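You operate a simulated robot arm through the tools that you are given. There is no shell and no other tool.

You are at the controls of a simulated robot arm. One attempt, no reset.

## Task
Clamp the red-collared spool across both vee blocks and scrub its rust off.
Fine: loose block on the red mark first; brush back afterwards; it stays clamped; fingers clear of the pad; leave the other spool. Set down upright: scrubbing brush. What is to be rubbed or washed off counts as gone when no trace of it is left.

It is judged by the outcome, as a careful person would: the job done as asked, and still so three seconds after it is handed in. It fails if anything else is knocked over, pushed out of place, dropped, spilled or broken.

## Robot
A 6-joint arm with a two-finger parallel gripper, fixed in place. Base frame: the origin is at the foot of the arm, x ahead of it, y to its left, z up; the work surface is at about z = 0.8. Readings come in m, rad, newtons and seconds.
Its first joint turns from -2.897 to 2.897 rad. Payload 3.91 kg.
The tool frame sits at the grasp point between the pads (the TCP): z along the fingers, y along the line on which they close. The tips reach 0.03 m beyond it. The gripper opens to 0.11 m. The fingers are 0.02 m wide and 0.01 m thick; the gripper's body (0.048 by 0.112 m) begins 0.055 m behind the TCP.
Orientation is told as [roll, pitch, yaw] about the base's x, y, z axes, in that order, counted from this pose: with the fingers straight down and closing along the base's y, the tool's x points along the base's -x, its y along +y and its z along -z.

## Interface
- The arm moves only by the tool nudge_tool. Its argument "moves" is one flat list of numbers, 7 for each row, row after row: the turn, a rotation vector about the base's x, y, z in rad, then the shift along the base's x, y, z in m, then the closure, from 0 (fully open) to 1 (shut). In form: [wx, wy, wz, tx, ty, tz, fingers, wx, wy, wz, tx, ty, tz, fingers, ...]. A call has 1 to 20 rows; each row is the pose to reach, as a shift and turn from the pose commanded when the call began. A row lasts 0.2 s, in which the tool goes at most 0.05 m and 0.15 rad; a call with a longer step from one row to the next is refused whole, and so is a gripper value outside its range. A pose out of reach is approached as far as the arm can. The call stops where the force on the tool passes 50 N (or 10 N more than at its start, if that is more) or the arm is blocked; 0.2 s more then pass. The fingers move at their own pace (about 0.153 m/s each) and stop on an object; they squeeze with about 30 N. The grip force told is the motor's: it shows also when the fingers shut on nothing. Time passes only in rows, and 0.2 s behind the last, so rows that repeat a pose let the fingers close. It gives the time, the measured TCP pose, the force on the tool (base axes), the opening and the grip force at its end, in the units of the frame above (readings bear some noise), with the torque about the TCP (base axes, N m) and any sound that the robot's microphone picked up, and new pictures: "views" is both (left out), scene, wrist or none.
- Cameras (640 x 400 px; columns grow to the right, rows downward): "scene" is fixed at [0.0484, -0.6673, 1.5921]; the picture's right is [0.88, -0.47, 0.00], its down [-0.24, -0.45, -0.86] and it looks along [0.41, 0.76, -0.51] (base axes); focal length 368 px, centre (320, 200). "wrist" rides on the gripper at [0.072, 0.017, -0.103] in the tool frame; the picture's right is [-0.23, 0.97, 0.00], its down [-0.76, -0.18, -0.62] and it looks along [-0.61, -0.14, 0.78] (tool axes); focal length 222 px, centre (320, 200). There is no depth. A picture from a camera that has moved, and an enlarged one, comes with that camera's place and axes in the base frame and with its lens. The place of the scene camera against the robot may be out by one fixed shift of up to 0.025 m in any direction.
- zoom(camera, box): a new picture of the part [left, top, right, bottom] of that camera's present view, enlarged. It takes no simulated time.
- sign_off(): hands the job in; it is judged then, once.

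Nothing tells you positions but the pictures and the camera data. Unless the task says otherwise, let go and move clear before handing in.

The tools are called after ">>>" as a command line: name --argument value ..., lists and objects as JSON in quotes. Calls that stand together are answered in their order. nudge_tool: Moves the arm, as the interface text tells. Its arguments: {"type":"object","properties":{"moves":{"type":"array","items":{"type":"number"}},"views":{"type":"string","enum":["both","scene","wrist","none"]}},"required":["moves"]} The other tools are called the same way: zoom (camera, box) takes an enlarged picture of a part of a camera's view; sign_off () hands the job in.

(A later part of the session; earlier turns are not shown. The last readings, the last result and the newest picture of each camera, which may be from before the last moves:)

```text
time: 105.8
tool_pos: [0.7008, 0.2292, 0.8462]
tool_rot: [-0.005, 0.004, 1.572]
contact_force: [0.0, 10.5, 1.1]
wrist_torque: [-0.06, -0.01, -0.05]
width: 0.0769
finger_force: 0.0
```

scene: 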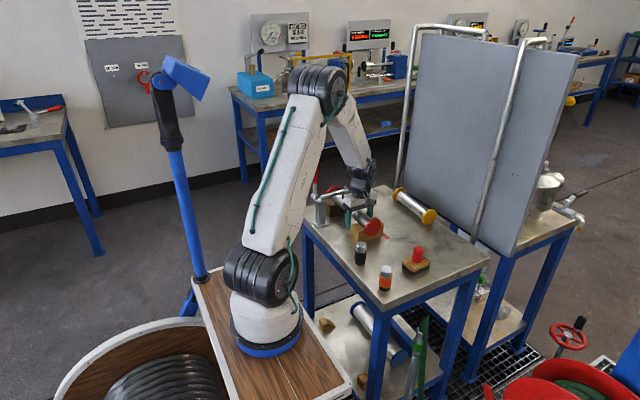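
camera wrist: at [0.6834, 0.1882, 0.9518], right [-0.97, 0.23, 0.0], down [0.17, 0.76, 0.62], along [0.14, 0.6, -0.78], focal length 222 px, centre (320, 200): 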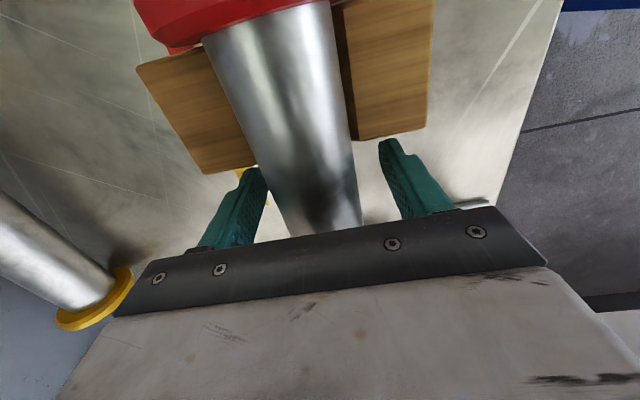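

>>> nudge_tool --moves '[0, 0, 0, 0, -0.0008, 0, 0.3, 0, 0, 0, 0, -0.0016, 0, 0.3, 0, 0, 0, 0, -0.0016, 0, 0.3]' --views "none"

>>> zoom --camera "scene" --box '[358, 212, 398, 242]'

>>> zoom --camera "wrist" --box '[180, 0, 460, 240]'

```text
time: 106.6
tool_pos: [0.7008, 0.2303, 0.8465]
tool_rot: [-0.003, 0.003, 1.573]
contact_force: [-1.9, 19.8, -4.5]
wrist_torque: [0.0, 0.0, -0.14]
width: 0.0772
finger_force: 0.1
```

```text
13.33 times, centred on (378, 227) of scene
camera zoom: at [0.0484, -0.6673, 1.5921], right [0.88, -0.47, 0.0], down [-0.24, -0.45, -0.86], along [0.41, 0.76, -0.51], focal length 4900 px, centre (-453, -160)
```

zoom: 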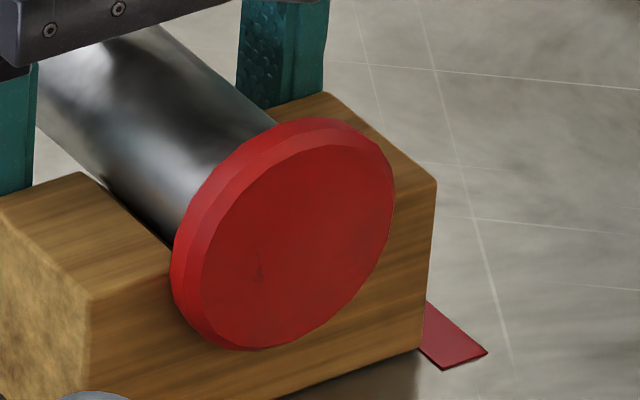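

```text
1.67 times, centred on (320, 120) of wrist
camera zoom: at [0.6843, 0.1571, 0.9511], right [-0.97, 0.23, 0.0], down [0.17, 0.76, 0.62], along [0.14, 0.6, -0.78], focal length 370 px, centre (320, 333)
```

zoom: 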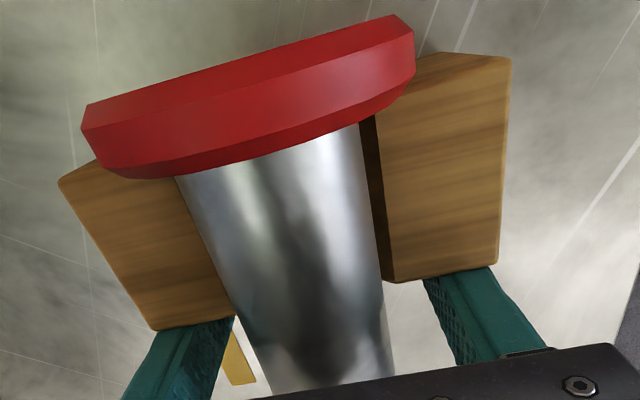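

The force rose to 20 N as the high collar reached the dark block, so the block is now at about y=0.193, squarely on the red mark, with the collars straddling both blocks. I'll back off and rise clear.

>>> nudge_tool --moves '[0, 0, 0, 0, 0.005, 0, 0.3, 0, 0, 0, 0, 0.02, 0, 0.3, 0, 0, 0, 0, 0.03, 0.02, 0.3, 0, 0, 0, 0, 0.03, 0.06, 0.3, 0, 0, 0, 0, 0.03, 0.1, 0.3, 0, 0, 0, 0, 0.03, 0.14, 0.3, 0, 0, 0, 0, 0.03, 0.18, 0.3, 0, 0, 0, 0, 0.04, 0.21, 0.3, 0, 0, 0, 0, 0.04, 0.21, 0.3]' --views "both"

>>> zoom --camera "wrist" --box '[220, 0, 420, 120]'

>>> zoom --camera "wrist" --box '[260, 90, 400, 220]'

>>> zoom --camera "scene" --box '[300, 150, 420, 250]'

```text
time: 108.6
tool_pos: [0.7, 0.2679, 1.0578]
tool_rot: [-0.003, 0.004, 1.572]
contact_force: [0.0, -0.7, -0.4]
wrist_torque: [0.03, -0.02, -0.01]
width: 0.0771
finger_force: 0.0
camera wrist: at [0.6829, 0.1962, 1.1617], right [-0.97, 0.23, 0.0], down [0.17, 0.76, 0.62], along [0.14, 0.6, -0.78], focal length 222 px, centre (320, 200)
```

scene: 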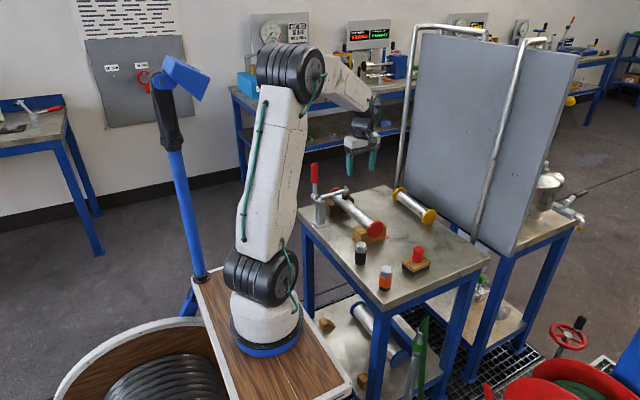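
wrist: 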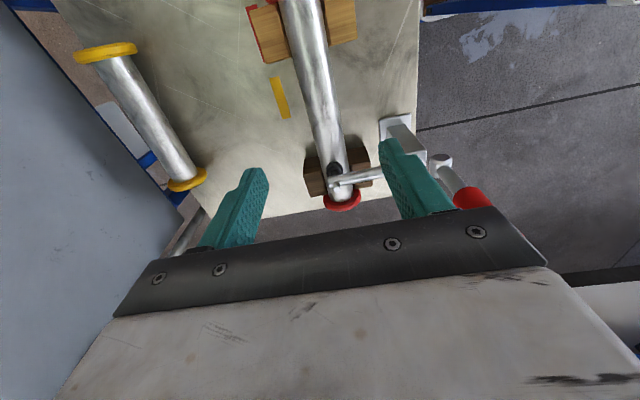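

```text
3.20 times, centred on (320, 60) of wrist
camera zoom: at [0.6829, 0.1962, 1.1617], right [-0.97, 0.23, 0.0], down [0.17, 0.76, 0.62], along [0.14, 0.6, -0.78], focal length 711 px, centre (320, 648)
```

zoom: 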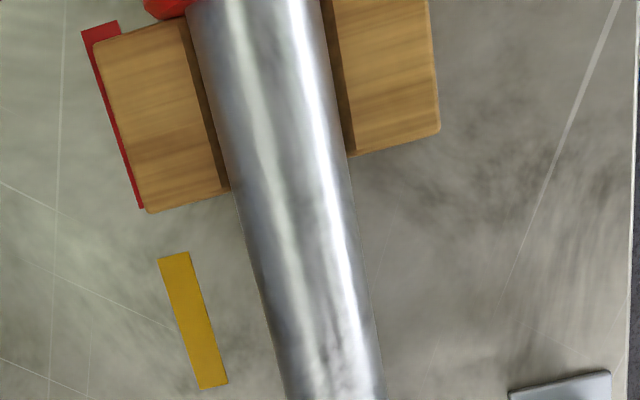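

```text
3.08 times, centred on (330, 155) of wrist
camera zoom: at [0.6829, 0.1962, 1.1617], right [-0.97, 0.23, 0.0], down [0.17, 0.76, 0.62], along [0.14, 0.6, -0.78], focal length 684 px, centre (289, 338)
```

zoom: 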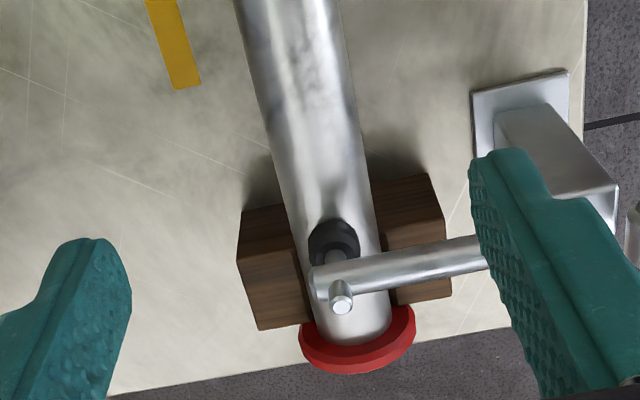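

```text
4.00 times, centred on (360, 200) of scene
camera zoom: at [0.0484, -0.6673, 1.5921], right [0.88, -0.47, 0.0], down [-0.24, -0.45, -0.86], along [0.41, 0.76, -0.51], focal length 1470 px, centre (160, 200)
```

zoom: 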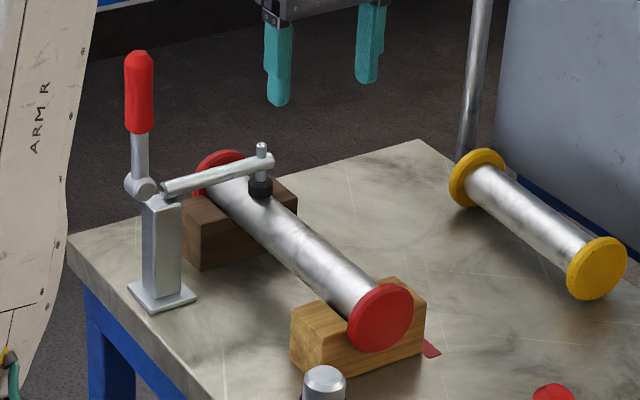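

The loose block now lines up with the red mark and the collars straddle both blocks, still clamped. I'll take a very close look at where the rust was for any trace.

>>> zoom --camera "wrist" --box '[300, 80, 350, 150]'

>>> zoom --camera "wrist" --box '[280, 30, 350, 100]'

>>> zoom --camera "scene" --box '[340, 190, 385, 225]'

>>> zoom --camera "scene" --box '[320, 180, 360, 210]'

```text
5.71 times, centred on (325, 115) of wrist
camera zoom: at [0.6829, 0.1962, 1.1617], right [-0.97, 0.23, 0.0], down [0.17, 0.76, 0.62], along [0.14, 0.6, -0.78], focal length 1269 px, centre (291, 686)
```

zoom: 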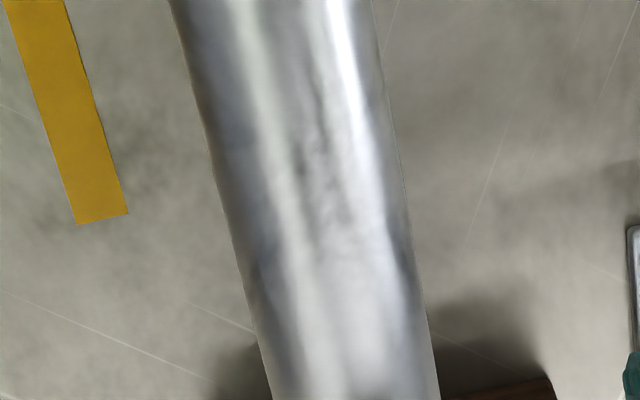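

```text
5.71 times, centred on (315, 65) of wrist
camera zoom: at [0.6829, 0.1962, 1.1617], right [-0.97, 0.23, 0.0], down [0.17, 0.76, 0.62], along [0.14, 0.6, -0.78], focal length 1269 px, centre (349, 971)
```

zoom: 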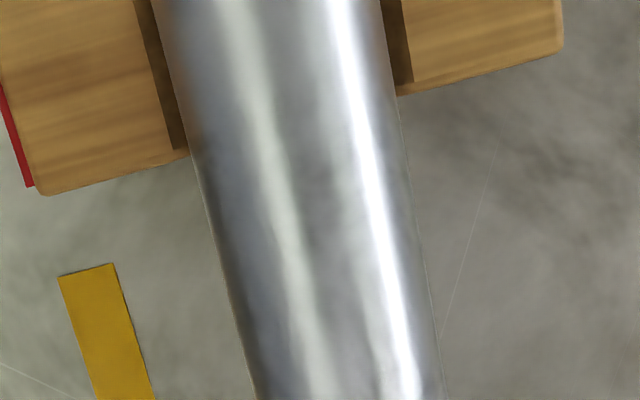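

```text
11.43 times, centred on (362, 208) of scene
camera zoom: at [0.0484, -0.6673, 1.5921], right [0.88, -0.47, 0.0], down [-0.24, -0.45, -0.86], along [0.41, 0.76, -0.51], focal length 4200 px, centre (-166, 114)
```

zoom: 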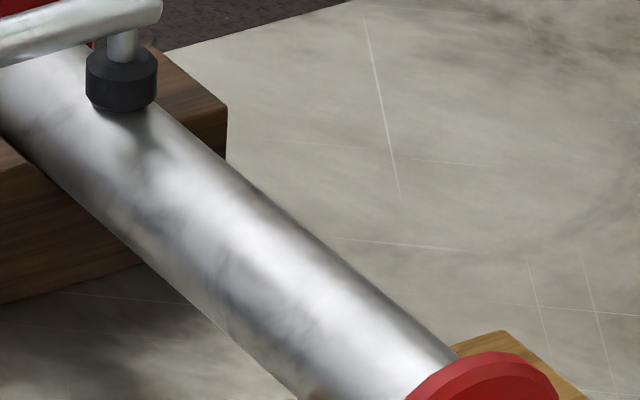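

```text
13.33 times, centred on (340, 195) of scene
camera zoom: at [0.0484, -0.6673, 1.5921], right [0.88, -0.47, 0.0], down [-0.24, -0.45, -0.86], along [0.41, 0.76, -0.51], focal length 4900 px, centre (53, 267)
```

zoom: 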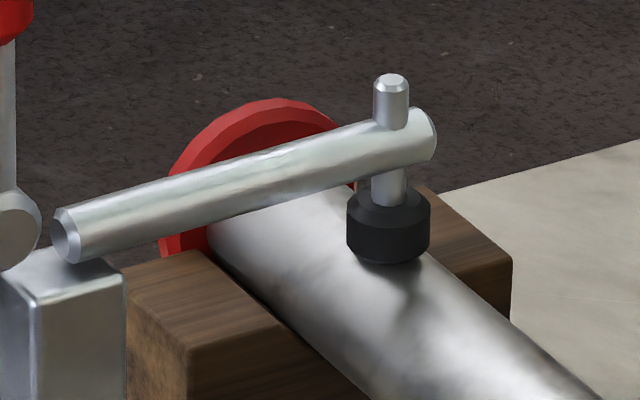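

I see only grey mottling there. I'll go closer with the camera to make sure it's plain metal texture.

>>> nudge_tool --moves '[0, 0, 0, 0, 0.012, -0.04, 0.3, 0, 0, 0, 0, 0.024, -0.08, 0.3, 0, 0, 0, 0, 0.024, -0.08, 0.3]' --views "wrist"

>>> zoom --camera "wrist" --box '[250, 20, 390, 140]'

>>> zoom --camera "wrist" --box '[270, 100, 400, 220]'

```text
time: 109.4
tool_pos: [0.7019, 0.2909, 0.9758]
tool_rot: [-0.004, 0.004, 1.572]
contact_force: [-0.3, 0.8, -0.3]
wrist_torque: [-0.01, 0.03, 0.0]
width: 0.0769
finger_force: 0.2
camera wrist: at [0.6842, 0.2186, 1.0807], right [-0.97, 0.23, 0.0], down [0.17, 0.76, 0.62], along [0.14, 0.6, -0.78], focal length 222 px, centre (320, 200)
```

wrist: 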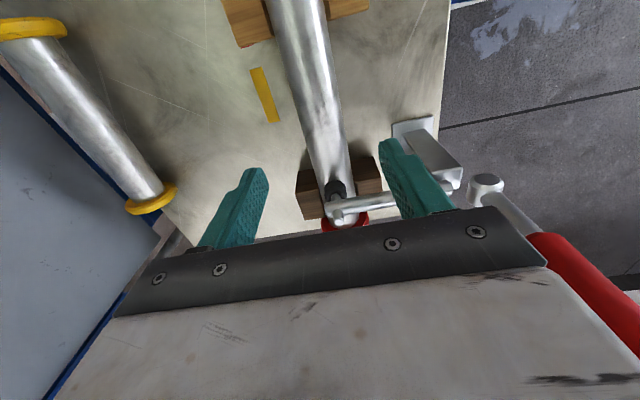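

```text
3.33 times, centred on (320, 80) of wrist
camera zoom: at [0.6842, 0.2186, 1.0807], right [-0.97, 0.23, 0.0], down [0.17, 0.76, 0.62], along [0.14, 0.6, -0.78], focal length 740 px, centre (320, 600)
```

zoom: 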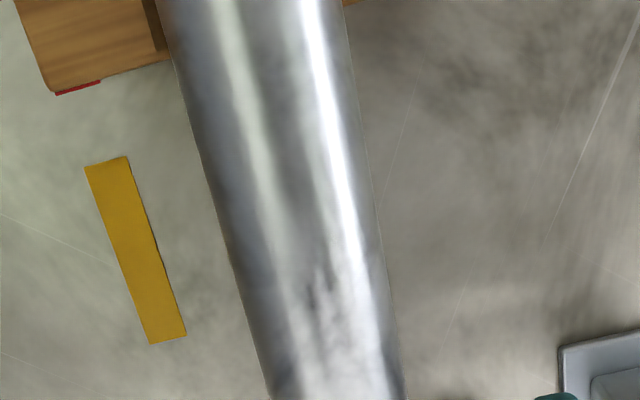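

```text
3.33 times, centred on (335, 160) of wrist
camera zoom: at [0.6842, 0.2186, 1.0807], right [-0.97, 0.23, 0.0], down [0.17, 0.76, 0.62], along [0.14, 0.6, -0.78], focal length 740 px, centre (270, 333)
```

zoom: 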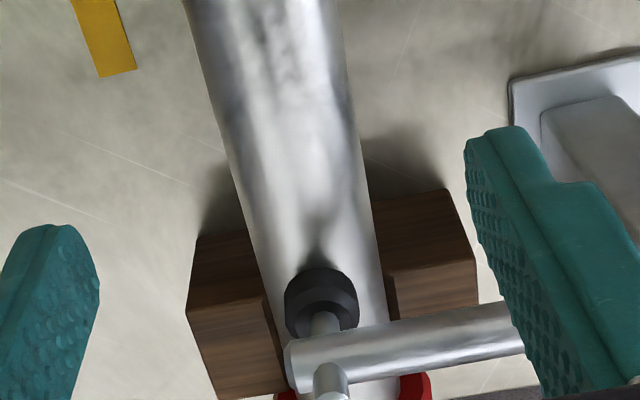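

>>> zoom --camera "wrist" --box '[300, 80, 345, 120]'

>>> zoom --camera "wrist" --box '[290, 50, 340, 95]'

```text
10.00 times, centred on (322, 100) of wrist
camera zoom: at [0.6842, 0.2186, 1.0807], right [-0.97, 0.23, 0.0], down [0.17, 0.76, 0.62], along [0.14, 0.6, -0.78], focal length 2221 px, centre (295, 1200)
```

zoom: 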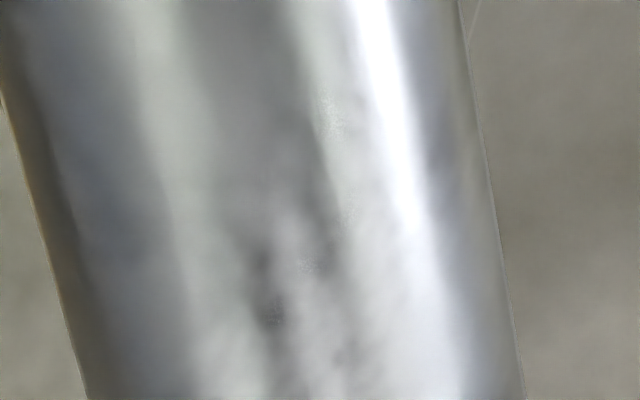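

```text
8.89 times, centred on (315, 72) of wrist
camera zoom: at [0.6842, 0.2186, 1.0807], right [-0.97, 0.23, 0.0], down [0.17, 0.76, 0.62], along [0.14, 0.6, -0.78], focal length 1974 px, centre (364, 1333)
```

zoom: 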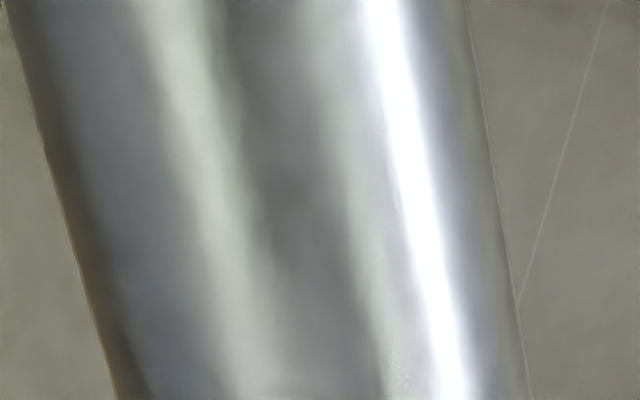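

>>> zoom --camera "wrist" --box '[314, 82, 334, 98]'

>>> zoom --camera "wrist" --box '[312, 92, 334, 112]'

>>> zoom --camera "scene" --box '[350, 193, 372, 212]'

```text
16.00 times, centred on (324, 90) of wrist
camera zoom: at [0.6842, 0.2186, 1.0807], right [-0.97, 0.23, 0.0], down [0.17, 0.76, 0.62], along [0.14, 0.6, -0.78], focal length 3554 px, centre (256, 1960)
```

zoom: 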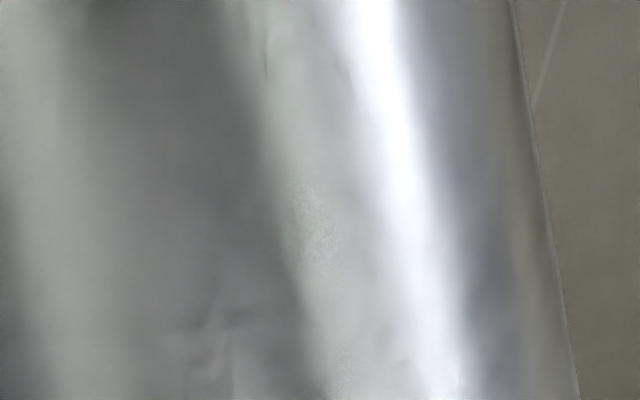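

```text
16.00 times, centred on (323, 102) of wrist
camera zoom: at [0.6842, 0.2186, 1.0807], right [-0.97, 0.23, 0.0], down [0.17, 0.76, 0.62], along [0.14, 0.6, -0.78], focal length 3554 px, centre (272, 1768)
```

zoom: 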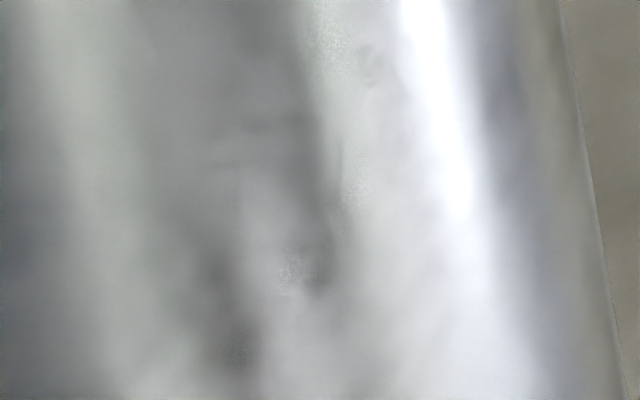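

```text
16.00 times, centred on (361, 202) of scene
camera zoom: at [0.0484, -0.6673, 1.5921], right [0.88, -0.47, 0.0], down [-0.24, -0.45, -0.86], along [0.41, 0.76, -0.51], focal length 5880 px, centre (-336, 160)
```

zoom: 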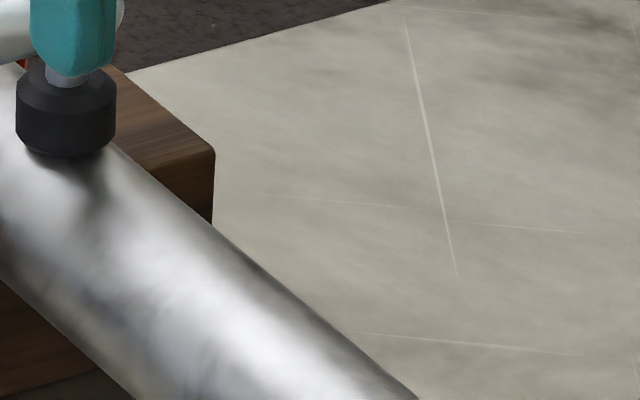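

>>> zoom --camera "wrist" --box '[70, 80, 110, 115]'

>>> zoom --camera "wrist" --box '[275, 0, 330, 45]'

>>> zoom --camera "wrist" --box '[305, 115, 350, 155]'

```text
11.43 times, centred on (90, 98) of wrist
camera zoom: at [0.6842, 0.2186, 1.0807], right [-0.97, 0.23, 0.0], down [0.17, 0.76, 0.62], along [0.14, 0.6, -0.78], focal length 2538 px, centre (2949, 1371)
```

zoom: 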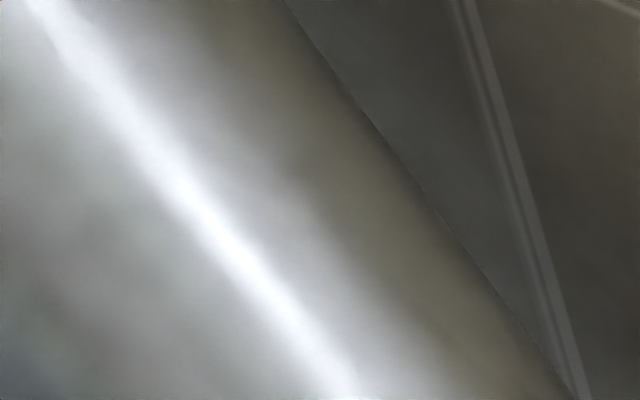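

```text
8.89 times, centred on (302, 22) of wrist
camera zoom: at [0.6842, 0.2186, 1.0807], right [-0.97, 0.23, 0.0], down [0.17, 0.76, 0.62], along [0.14, 0.6, -0.78], focal length 1974 px, centre (476, 1778)
```

zoom: 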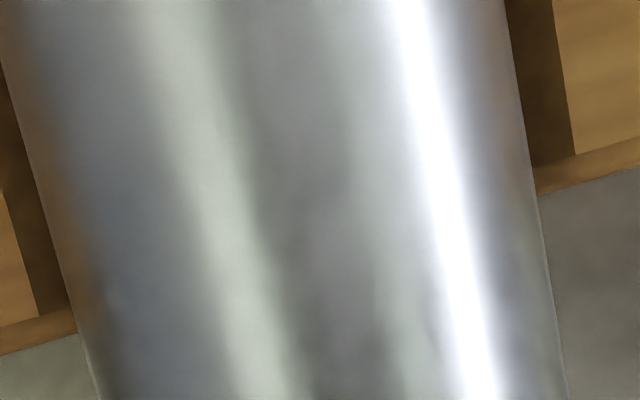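

```text
10.00 times, centred on (328, 135) of wrist
camera zoom: at [0.6842, 0.2186, 1.0807], right [-0.97, 0.23, 0.0], down [0.17, 0.76, 0.62], along [0.14, 0.6, -0.78], focal length 2221 px, centre (245, 850)
```

zoom: 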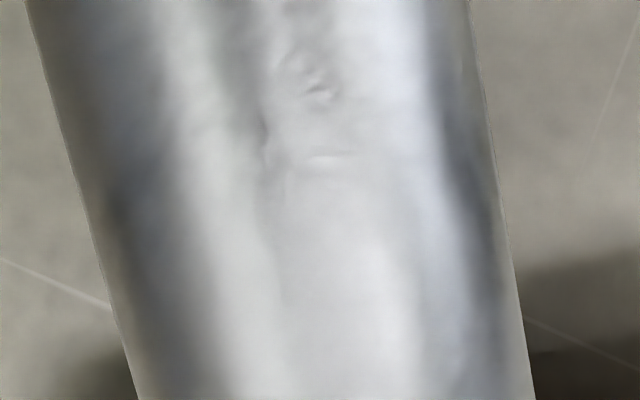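

There are faint squiggles only where the rust was, so I want an even closer look before deciding whether to scrub again.

>>> nudge_tool --moves '[0, 0, 0, 0, 0.003, -0.03, 0.3, 0, 0, 0, 0, 0.003, -0.042, 0.3, 0, 0, 0, 0, 0.003, -0.042, 0.3]' --views "wrist"

>>> zoom --camera "wrist" --box '[270, 40, 390, 130]'

>>> zoom --camera "wrist" --box '[270, 110, 390, 200]'

```text
time: 110.2
tool_pos: [0.7016, 0.2946, 0.9348]
tool_rot: [-0.004, 0.003, 1.571]
contact_force: [-0.3, 1.0, 0.6]
wrist_torque: [0.04, 0.0, 0.01]
width: 0.077
finger_force: 0.0
camera wrist: at [0.6846, 0.2221, 1.039], right [-0.97, 0.23, 0.0], down [0.17, 0.76, 0.62], along [0.14, 0.6, -0.78], focal length 222 px, centre (320, 200)
```

wrist: 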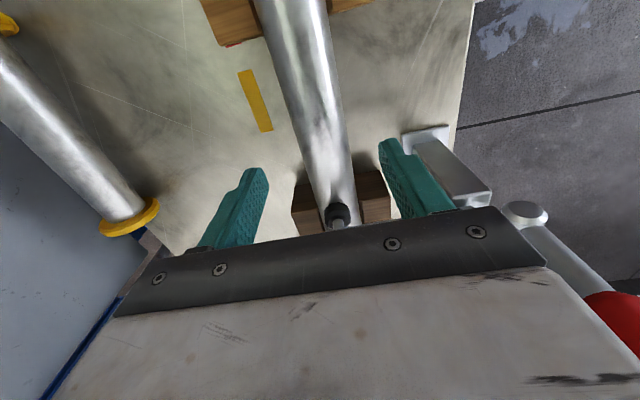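

```text
4.44 times, centred on (330, 85) of wrist
camera zoom: at [0.6846, 0.2221, 1.039], right [-0.97, 0.23, 0.0], down [0.17, 0.76, 0.62], along [0.14, 0.6, -0.78], focal length 987 px, centre (276, 711)
```

zoom: 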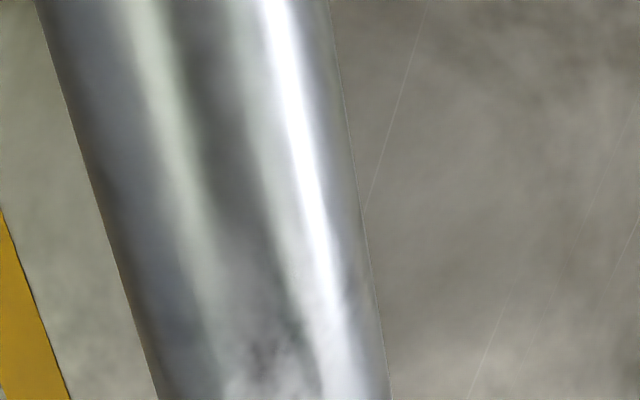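

```text
4.44 times, centred on (330, 155) of wrist
camera zoom: at [0.6846, 0.2221, 1.039], right [-0.97, 0.23, 0.0], down [0.17, 0.76, 0.62], along [0.14, 0.6, -0.78], focal length 987 px, centre (276, 400)
```

zoom: 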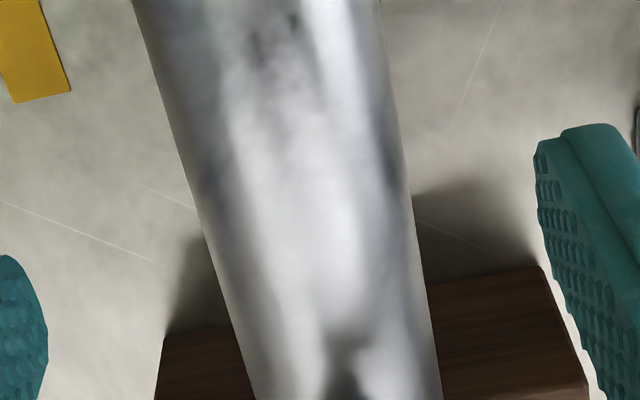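

>>> zoom --camera "wrist" --box '[305, 85, 340, 110]'

>>> zoom --camera "wrist" --box '[305, 105, 340, 130]'

>>> zoom --camera "wrist" --box '[305, 125, 345, 155]'

```text
16.00 times, centred on (322, 98) of wrist
camera zoom: at [0.6846, 0.2221, 1.039], right [-0.97, 0.23, 0.0], down [0.17, 0.76, 0.62], along [0.14, 0.6, -0.78], focal length 3554 px, centre (280, 1840)
```

zoom: 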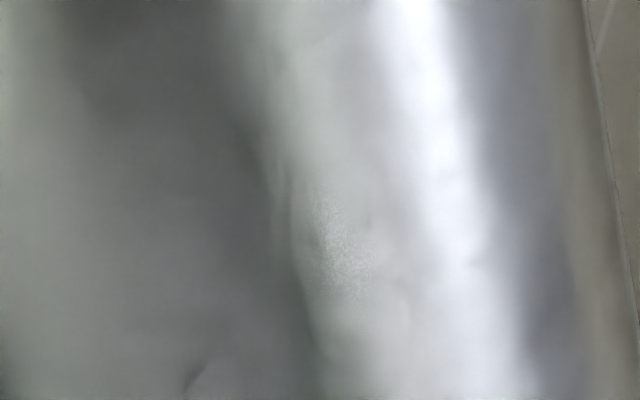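

```text
16.00 times, centred on (322, 118) of wrist
camera zoom: at [0.6846, 0.2221, 1.039], right [-0.97, 0.23, 0.0], down [0.17, 0.76, 0.62], along [0.14, 0.6, -0.78], focal length 3554 px, centre (280, 1520)
```

zoom: 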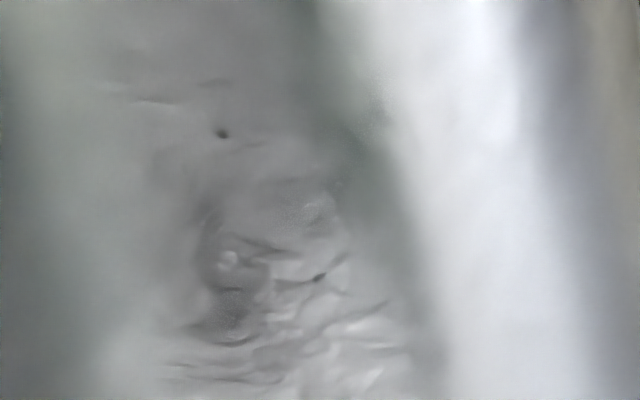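

```text
13.33 times, centred on (325, 140) of wrist
camera zoom: at [0.6846, 0.2221, 1.039], right [-0.97, 0.23, 0.0], down [0.17, 0.76, 0.62], along [0.14, 0.6, -0.78], focal length 2962 px, centre (253, 1000)
```

zoom: 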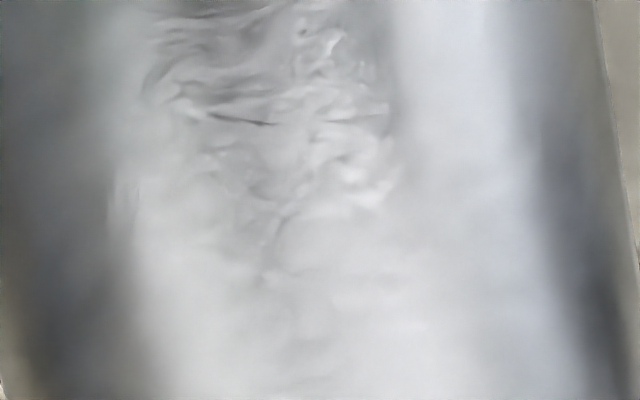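

There's a faint, colourless wavy patch exactly where the rust was. I can't tell residue from bare-metal texture, so I'll give it another lighter scrub to be safe. First, back to the brush.

>>> nudge_tool --moves '[0, 0, 0, 0, 0, 0.04, 0.3, 0, 0, 0, 0, -0.005, 0.08, 0.3, 0, 0, 0, 0.003, -0.03, 0.115, 0.2, 0, 0, 0, 0.008, -0.07, 0.115, 0.1, 0, 0, 0, 0.013, -0.11, 0.115, 0.1, 0, 0, 0, 0.018, -0.15, 0.115, 0.1, 0, 0, 0, 0.023, -0.19, 0.115, 0.1, 0, 0, 0, 0.028, -0.23, 0.115, 0.1, 0, 0, 0, 0.033, -0.265, 0.1, 0.1, 0, 0, 0, 0.0386, -0.295, 0.07, 0.1, 0, 0, 0, 0.0386, -0.3016, 0.03, 0.1, 0, 0, 0, 0.0386, -0.3016, 0.03, 0.1]' --views "both"

>>> zoom --camera "wrist" --box '[220, 60, 460, 230]'

```text
time: 112.8
tool_pos: [0.7373, -0.0054, 0.962]
tool_rot: [-0.003, 0.005, 1.575]
contact_force: [0.2, 0.4, -0.1]
wrist_torque: [0.02, -0.01, -0.02]
width: 0.0988
finger_force: 0.0
camera wrist: at [0.7206, -0.0798, 1.0672], right [-0.97, 0.23, 0.0], down [0.17, 0.76, 0.62], along [0.14, 0.6, -0.78], focal length 222 px, centre (320, 200)
```

scene: 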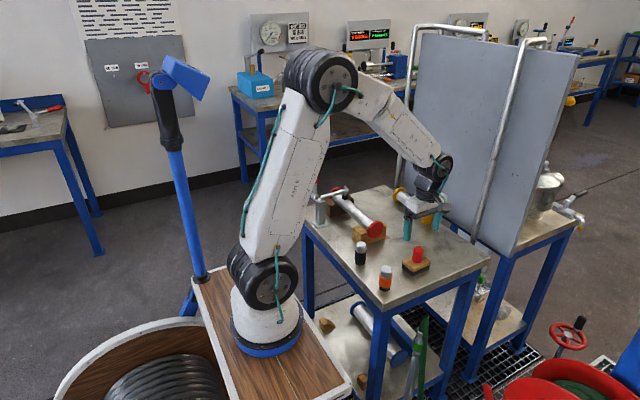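
wrist: 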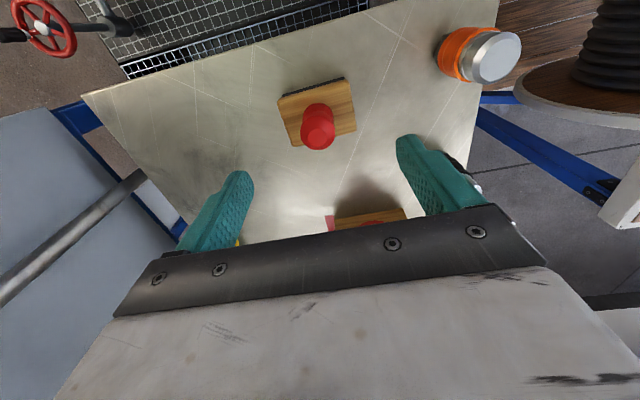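

```text
2.35 times, centred on (340, 145) of wrist
camera zoom: at [0.7206, -0.0798, 1.0672], right [-0.97, 0.23, 0.0], down [0.17, 0.76, 0.62], along [0.14, 0.6, -0.78], focal length 523 px, centre (273, 329)
```

zoom: 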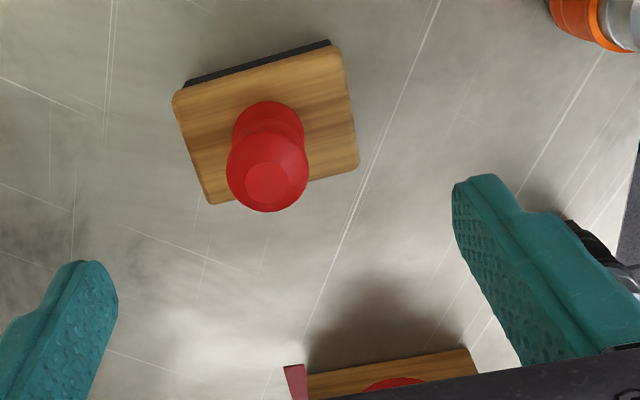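

>>> nudge_tool --moves '[0, 0, 0, 0.0005, 0, -0.03, 0.1, 0, 0, 0, 0.0005, 0, -0.06, 0.1, 0, 0, 0, 0.0005, 0, -0.085, 0.1, 0, 0, 0, 0.0005, 0, -0.097, 0.1, 0, 0, 0, 0.0005, 0, -0.097, 0.4, 0, 0, 0, 0.0005, 0, -0.097, 0.6, 0, 0, 0, 0.0005, 0, -0.097, 0.8, 0, 0, 0, 0.0005, 0, -0.097, 1, 0, 0, 0, 0.0005, 0, -0.097, 1]' --views "wrist"

```text
time: 114.8
tool_pos: [0.7382, -0.007, 0.8679]
tool_rot: [-0.003, 0.004, 1.571]
contact_force: [-0.2, -0.7, 0.2]
wrist_torque: [0.0, -0.05, -0.02]
width: 0.0312
finger_force: 30.2
camera wrist: at [0.7226, -0.0798, 0.9714], right [-0.97, 0.23, 0.0], down [0.17, 0.76, 0.62], along [0.14, 0.6, -0.78], focal length 222 px, centre (320, 200)
```

wrist: 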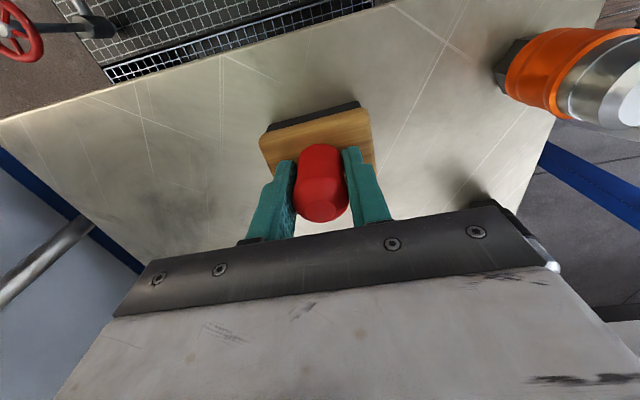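

>>> nudge_tool --moves '[0, 0, 0, 0, 0, 0.03, 1, 0, 0, 0, 0, 0, 0.07, 1, 0, 0, 0, 0, 0, 0.11, 1, 0, 0, 0, 0, 0.01, 0.14, 1, 0, 0, 0, -0.005, 0.05, 0.14, 1, 0, 0, 0, -0.01, 0.09, 0.14, 1, 0, 0, 0, -0.015, 0.13, 0.14, 1, 0, 0, 0, -0.02, 0.17, 0.14, 1, 0, 0, 0, -0.025, 0.21, 0.14, 1, 0, 0, 0, -0.032, 0.245, 0.14, 1, 0, 0, 0, -0.0401, 0.275, 0.14, 1, 0, 0, 0, -0.0401, 0.291, 0.13, 1, 0, 0, 0, -0.0401, 0.291, 0.1, 1, 0, 0, 0, -0.0401, 0.291, 0.086, 1, 0, 0, 0, -0.0401, 0.291, 0.086, 1]' --views "scene"

>>> zoom --camera "scene" --box '[310, 160, 410, 240]'

```text
time: 118.0
tool_pos: [0.7003, 0.2844, 0.9526]
tool_rot: [-0.003, 0.004, 1.57]
contact_force: [-1.0, 0.4, -1.7]
wrist_torque: [-0.01, 0.03, 0.01]
width: 0.0311
finger_force: 30.5
```

scene: 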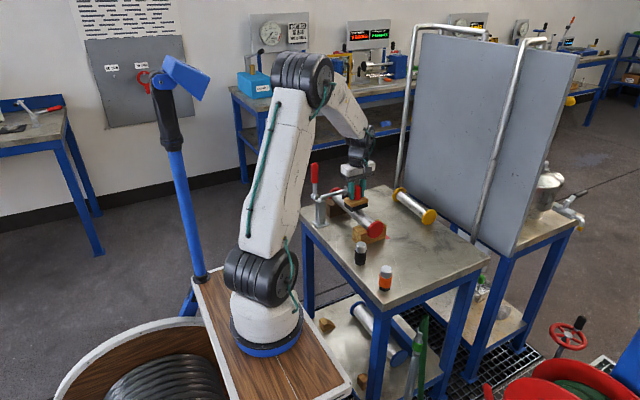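

```text
5.00 times, centred on (360, 200) of scene
camera zoom: at [0.0484, -0.6673, 1.5921], right [0.88, -0.47, 0.0], down [-0.24, -0.45, -0.86], along [0.41, 0.76, -0.51], focal length 1838 px, centre (120, 200)
```

zoom: 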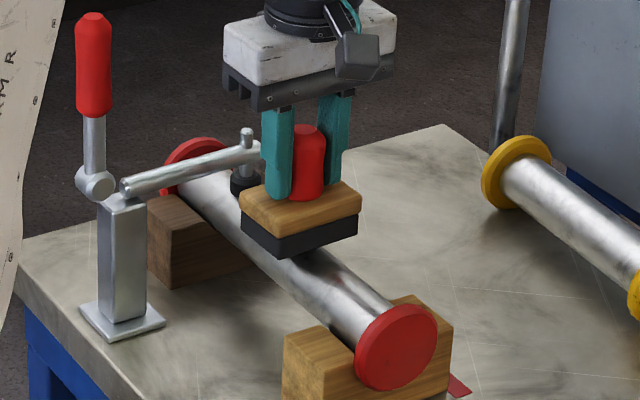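

>>> nudge_tool --moves '[0, 0, 0, 0, 0, -0.003, 1, 0, 0, 0, 0, 0, -0.0048, 1, 0, 0, 0, 0, 0, -0.0055, 1, 0, 0, 0, 0, 0, -0.0055, 1]' --views "none"

```text
time: 119.0
tool_pos: [0.7012, 0.2845, 0.947]
tool_rot: [-0.004, 0.005, 1.57]
contact_force: [0.0, -0.6, -0.8]
wrist_torque: [0.02, 0.02, -0.01]
width: 0.0311
finger_force: 30.0
```

>>> nudge_tool --moves '[0, 0, 0, 0, 0, -0.0006, 1, 0, 0, 0, 0, 0, -0.0012, 1, 0, 0, 0, 0, 0, -0.0012, 1]' --views "none"

```text
time: 119.8
tool_pos: [0.7003, 0.2849, 0.947]
tool_rot: [-0.005, 0.003, 1.57]
contact_force: [-0.1, 0.5, 1.8]
wrist_torque: [-0.05, -0.02, 0.03]
width: 0.0312
finger_force: 30.1
```

Contact is light at about 3 N. I'll add a touch more pressure and make gentle strokes along the rust line.

>>> nudge_tool --moves '[0, 0, 0, 0, 0, -0.0006, 1, 0, 0, 0, 0, -0.014, -0.0006, 1, 0, 0, 0, 0, 0, -0.0006, 1, 0, 0, 0, 0, 0.013, -0.0006, 1, 0, 0, 0, 0, 0, -0.0006, 1, 0, 0, 0, 0, -0.014, -0.0006, 1, 0, 0, 0, 0, 0, -0.0006, 1, 0, 0, 0, 0, 0.013, -0.0006, 1, 0, 0, 0, 0, 0, -0.0006, 1, 0, 0, 0, 0, -0.014, -0.0006, 1, 0, 0, 0, 0, 0, -0.0006, 1]' --views "none"

>>> zoom --camera "scene" --box '[358, 212, 398, 242]'

```text
time: 122.2
tool_pos: [0.7006, 0.2843, 0.9463]
tool_rot: [-0.003, 0.007, 1.571]
contact_force: [-0.6, -4.3, 4.2]
wrist_torque: [-0.17, -0.04, -0.05]
width: 0.0313
finger_force: 30.6
```

```text
13.33 times, centred on (378, 227) of scene
camera zoom: at [0.0484, -0.6673, 1.5921], right [0.88, -0.47, 0.0], down [-0.24, -0.45, -0.86], along [0.41, 0.76, -0.51], focal length 4900 px, centre (-453, -160)
```

zoom: 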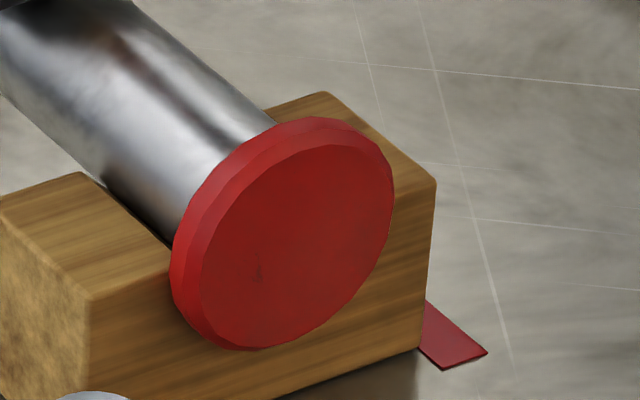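

The block hasn't moved and the light strokes work. Now I'll tilt the brush about 10° to reach the −x flank of the old rust area.

>>> nudge_tool --moves '[0, 0, 0, 0, 0, 0.006, 1, 0, -0.085, 0, -0.007, 0, 0.006, 1, 0, -0.17, 0, -0.0135, 0, 0.006, 1, 0, -0.17, 0, -0.0135, 0, 0.002, 1, 0, -0.17, 0, -0.0135, 0, 0, 1, 0, -0.17, 0, -0.0135, 0, 0, 1]' --views "none"

```text
time: 123.6
tool_pos: [0.6857, 0.2846, 0.9476]
tool_rot: [-0.174, 0.004, 1.571]
contact_force: [-0.4, 0.4, -1.7]
wrist_torque: [-0.01, -0.01, 0.0]
width: 0.0308
finger_force: 29.9
```

>>> nudge_tool --moves '[0, 0, 0, 0, 0, -0.001, 1, 0, 0, 0, 0, 0, -0.0018, 1, 0, 0, 0, 0, 0, -0.0018, 1]' --views "none"

```text
time: 124.4
tool_pos: [0.687, 0.2843, 0.9474]
tool_rot: [-0.175, 0.002, 1.572]
contact_force: [-2.1, 0.0, 7.9]
wrist_torque: [0.28, 0.1, 0.08]
width: 0.0313
finger_force: 30.2
```

>>> nudge_tool --moves '[0, 0, 0, 0, 0, 0.0005, 1, 0, 0, 0, 0, -0.014, 0.0005, 1, 0, 0, 0, 0, 0, 0.0005, 1, 0, 0, 0, 0, 0.013, 0.0005, 1, 0, 0, 0, 0, 0, 0.0005, 1, 0, 0, 0, 0, -0.014, 0.0005, 1, 0, 0, 0, 0, 0, 0.0005, 1, 0, 0, 0, 0, 0.013, 0.0005, 1, 0, 0, 0, 0, 0, 0.0005, 1, 0, 0, 0, 0, -0.014, 0.0005, 1, 0, 0, 0, 0, 0, 0.0005, 1]' --views "none"

>>> zoom --camera "scene" --box '[358, 212, 398, 242]'

```text
time: 126.8
tool_pos: [0.6868, 0.2826, 0.9454]
tool_rot: [-0.175, 0.003, 1.57]
contact_force: [0.9, 0.3, -2.5]
wrist_torque: [-0.01, 0.04, -0.03]
width: 0.031
finger_force: 30.3
```

```text
13.33 times, centred on (378, 227) of scene
camera zoom: at [0.0484, -0.6673, 1.5921], right [0.88, -0.47, 0.0], down [-0.24, -0.45, -0.86], along [0.41, 0.76, -0.51], focal length 4900 px, centre (-453, -160)
```

zoom: 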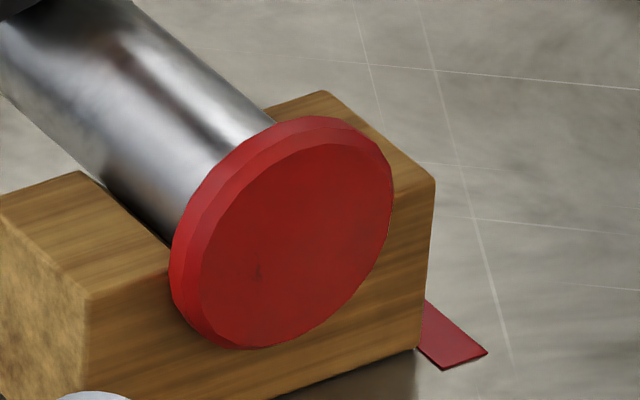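

>>> nudge_tool --moves '[0, 0, 0, 0, 0, -0.0008, 1, 0, 0, 0, 0, -0.014, -0.0011, 1, 0, 0, 0, 0, 0, -0.0013, 1, 0, 0, 0, 0, 0.013, -0.0013, 1, 0, 0, 0, 0, 0, -0.0013, 1, 0, 0, 0, 0, -0.014, -0.0013, 1, 0, 0, 0, 0, 0, -0.0013, 1, 0, 0, 0, 0, 0.013, -0.0013, 1, 0, 0, 0, 0, 0, -0.0013, 1]' --views "none"

>>> zoom --camera "scene" --box '[330, 170, 400, 230]'

```text
time: 128.8
tool_pos: [0.6857, 0.286, 0.9441]
tool_rot: [-0.176, 0.002, 1.572]
contact_force: [-0.7, 7.8, 10.9]
wrist_torque: [0.22, -0.07, 0.02]
width: 0.0311
finger_force: 30.1
```

```text
6.67 times, centred on (365, 200) of scene
camera zoom: at [0.0484, -0.6673, 1.5921], right [0.88, -0.47, 0.0], down [-0.24, -0.45, -0.86], along [0.41, 0.76, -0.51], focal length 2450 px, centre (20, 200)
```

zoom: 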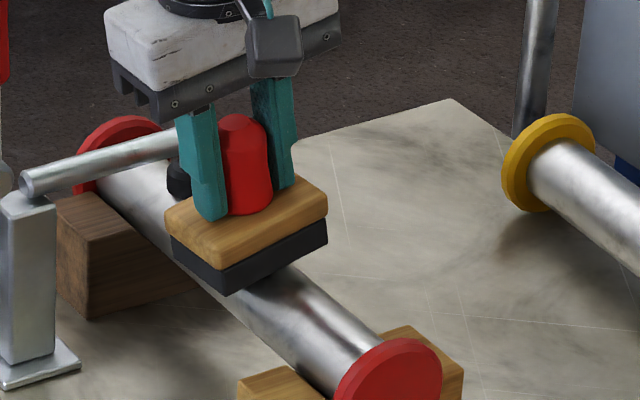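

>>> nudge_tool --moves '[0, 0, 0, 0, 0, 0.008, 1, 0, 0.14, 0, 0.0125, 0, 0.009, 1, 0, 0.28, 0, 0.0256, 0, 0.009, 1, 0, 0.29, 0, 0.0256, 0, 0.005, 1, 0, 0.29, 0, 0.0256, 0, 0.003, 1, 0, 0.29, 0, 0.0256, 0, 0.003, 1]' --views "none"

```text
time: 130.2
tool_pos: [0.711, 0.2838, 0.9475]
tool_rot: [0.118, 0.004, 1.572]
contact_force: [0.8, -0.1, -2.2]
wrist_torque: [0.01, -0.02, 0.0]
width: 0.0311
finger_force: 30.3
```

>>> nudge_tool --moves '[0, 0, 0, 0, 0, -0.0008, 1, 0, 0, 0, 0, 0, -0.0016, 1, 0, 0, 0, 0, 0, -0.0016, 1]' --views "none"

```text
time: 131.0
tool_pos: [0.7123, 0.2842, 0.9456]
tool_rot: [0.116, 0.004, 1.574]
contact_force: [0.6, -0.5, -0.9]
wrist_torque: [0.02, -0.02, -0.02]
width: 0.0313
finger_force: 29.7
```

>>> nudge_tool --moves '[0, 0, 0, 0, 0, -0.0008, 1, 0, 0, 0, 0, 0, -0.0014, 1, 0, 0, 0, 0, 0, -0.0014, 1]' --views "none"

```text
time: 131.8
tool_pos: [0.7123, 0.2853, 0.9449]
tool_rot: [0.115, 0.005, 1.572]
contact_force: [-0.4, -3.4, 10.7]
wrist_torque: [0.12, 0.11, 0.06]
width: 0.031
finger_force: 29.7
```

>>> nudge_tool --moves '[0, 0, 0, 0, -0.007, 0.0004, 1, 0, 0, 0, 0, -0.014, 0.0004, 1, 0, 0, 0, 0, 0, 0.0004, 1, 0, 0, 0, 0, 0.013, 0.0002, 1, 0, 0, 0, 0, 0, 0.0002, 1, 0, 0, 0, 0, -0.014, 0, 1, 0, 0, 0, 0, 0, 0, 1, 0, 0, 0, 0, 0.013, 0, 1, 0, 0, 0, 0, 0, 0, 1, 0, 0, 0, 0, -0.014, 0, 1, 0, 0, 0, 0, 0, 0, 1]' --views "none"

>>> zoom --camera "scene" --box '[358, 212, 398, 242]'

```text
time: 134.2
tool_pos: [0.7123, 0.2797, 0.9443]
tool_rot: [0.116, 0.006, 1.57]
contact_force: [6.6, -16.5, 21.0]
wrist_torque: [-0.63, -0.12, 0.01]
width: 0.0311
finger_force: 29.7
```

```text
13.33 times, centred on (378, 227) of scene
camera zoom: at [0.0484, -0.6673, 1.5921], right [0.88, -0.47, 0.0], down [-0.24, -0.45, -0.86], along [0.41, 0.76, -0.51], focal length 4900 px, centre (-453, -160)
```

zoom: 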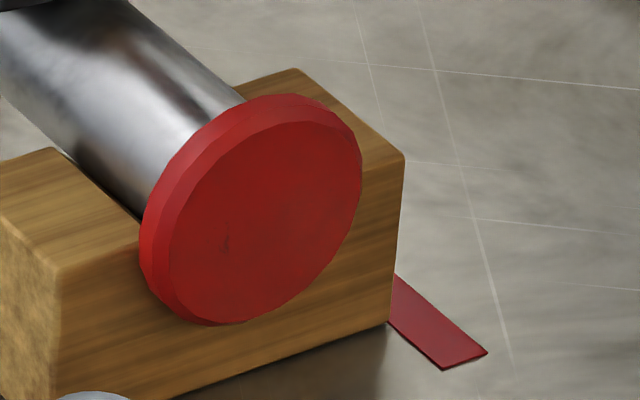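

The pressure crept up to about 20 N in that last set and dragged the spool and block toward +y again. The scrubbing is plenty now. I'll return the brush and then push the block back as before.

>>> nudge_tool --moves '[0, 0, 0, 0, 0, 0.03, 1, 0, -0.12, 0, 0, -0.02, 0.06, 1, 0, -0.12, 0, 0.005, -0.06, 0.06, 1, 0, -0.12, 0, 0.01, -0.1, 0.06, 1, 0, -0.12, 0, 0.014, -0.14, 0.06, 1, 0, -0.12, 0, 0.018, -0.18, 0.06, 1, 0, -0.12, 0, 0.022, -0.22, 0.06, 1, 0, -0.12, 0, 0.026, -0.255, 0.06, 1, 0, -0.12, 0, 0.028, -0.285, 0.05, 1, 0, -0.12, 0, 0.028, -0.291, 0.02, 1, 0, -0.12, 0, 0.028, -0.291, -0.02, 1, 0, -0.12, 0, 0.028, -0.291, -0.05, 1, 0, -0.12, 0, 0.028, -0.291, -0.07, 1, 0, -0.12, 0, 0.028, -0.291, -0.07, 1]' --views "both"

>>> zoom --camera "scene" --box '[380, 220, 450, 290]'

```text
time: 137.2
tool_pos: [0.7418, -0.0064, 0.8728]
tool_rot: [-0.004, 0.004, 1.569]
contact_force: [0.0, 0.1, -1.5]
wrist_torque: [0.02, 0.02, 0.02]
width: 0.0312
finger_force: 29.8
camera wrist: at [0.7248, -0.0792, 0.9773], right [-0.97, 0.23, 0.0], down [0.17, 0.76, 0.62], along [0.14, 0.6, -0.78], focal length 222 px, centre (320, 200)
```

scene: 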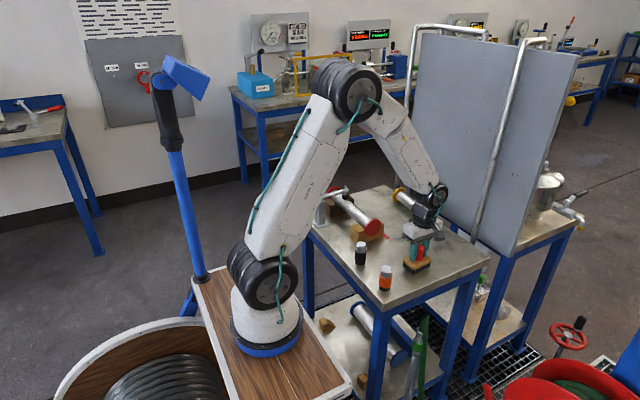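
wrist: 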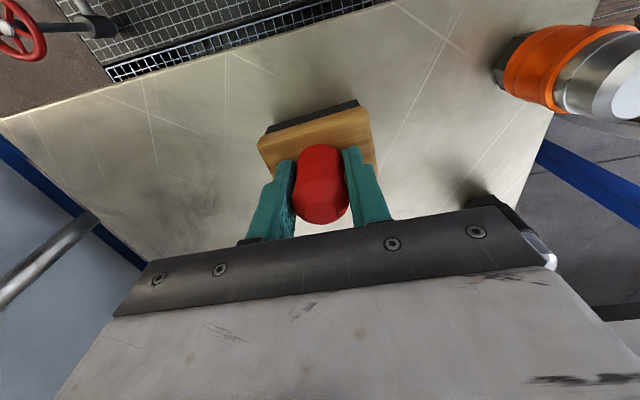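

```text
5.71 times, centred on (415, 255) of scene
camera zoom: at [0.0484, -0.6673, 1.5921], right [0.88, -0.47, 0.0], down [-0.24, -0.45, -0.86], along [0.41, 0.76, -0.51], focal length 2100 px, centre (-223, -114)
```

zoom: 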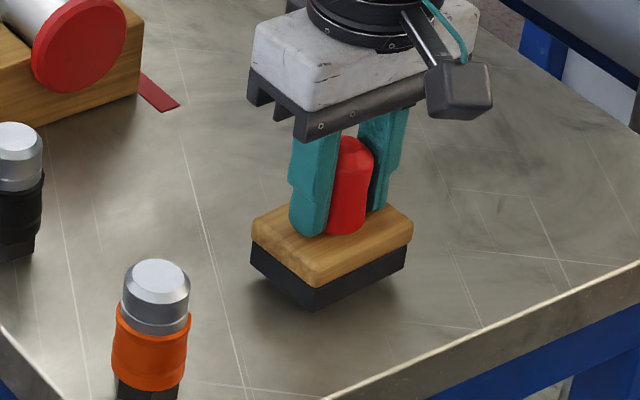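

The brush has only yawed about 4–5° in the grip. I'll counter-rotate the wrist by that amount and lower it to its spot.

>>> nudge_tool --moves '[0, 0, -0.04, -0.001, 0, 0, 1, 0, 0, -0.08, -0.001, 0, -0.003, 1, 0, 0, -0.08, -0.001, 0, -0.006, 1, 0, 0, -0.08, -0.001, 0, -0.0085, 1, 0, 0, -0.08, -0.001, 0, -0.0085, 1]' --views "none"

>>> zoom --camera "scene" --box '[380, 220, 450, 290]'

```text
time: 138.4
tool_pos: [0.7384, -0.007, 0.8666]
tool_rot: [-0.004, 0.005, 1.492]
contact_force: [-1.5, -0.7, -0.9]
wrist_torque: [0.0, 0.01, -0.01]
width: 0.031
finger_force: 30.6
```

```text
5.71 times, centred on (415, 255) of scene
camera zoom: at [0.0484, -0.6673, 1.5921], right [0.88, -0.47, 0.0], down [-0.24, -0.45, -0.86], along [0.41, 0.76, -0.51], focal length 2100 px, centre (-223, -114)
```

zoom: 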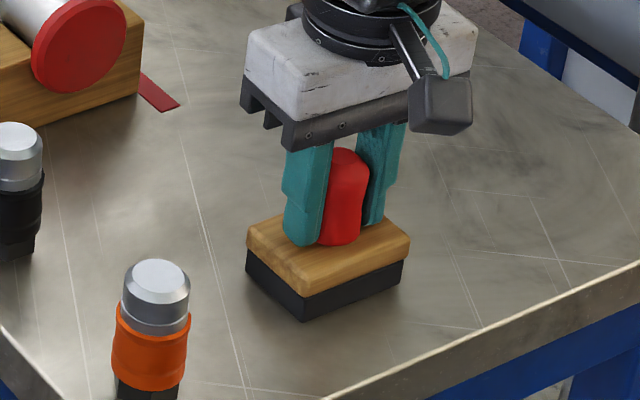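

>>> nudge_tool --moves '[0, 0, 0, 0, 0, -0.0008, 1, 0, 0, 0, 0, 0, -0.0015, 1, 0, 0, 0, 0, 0, -0.0015, 1]' --views "none"

```text
time: 139.2
tool_pos: [0.7387, -0.0074, 0.8653]
tool_rot: [-0.005, 0.004, 1.493]
contact_force: [-1.9, -1.0, 20.3]
wrist_torque: [0.13, 0.86, 0.03]
width: 0.0311
finger_force: 30.2
```

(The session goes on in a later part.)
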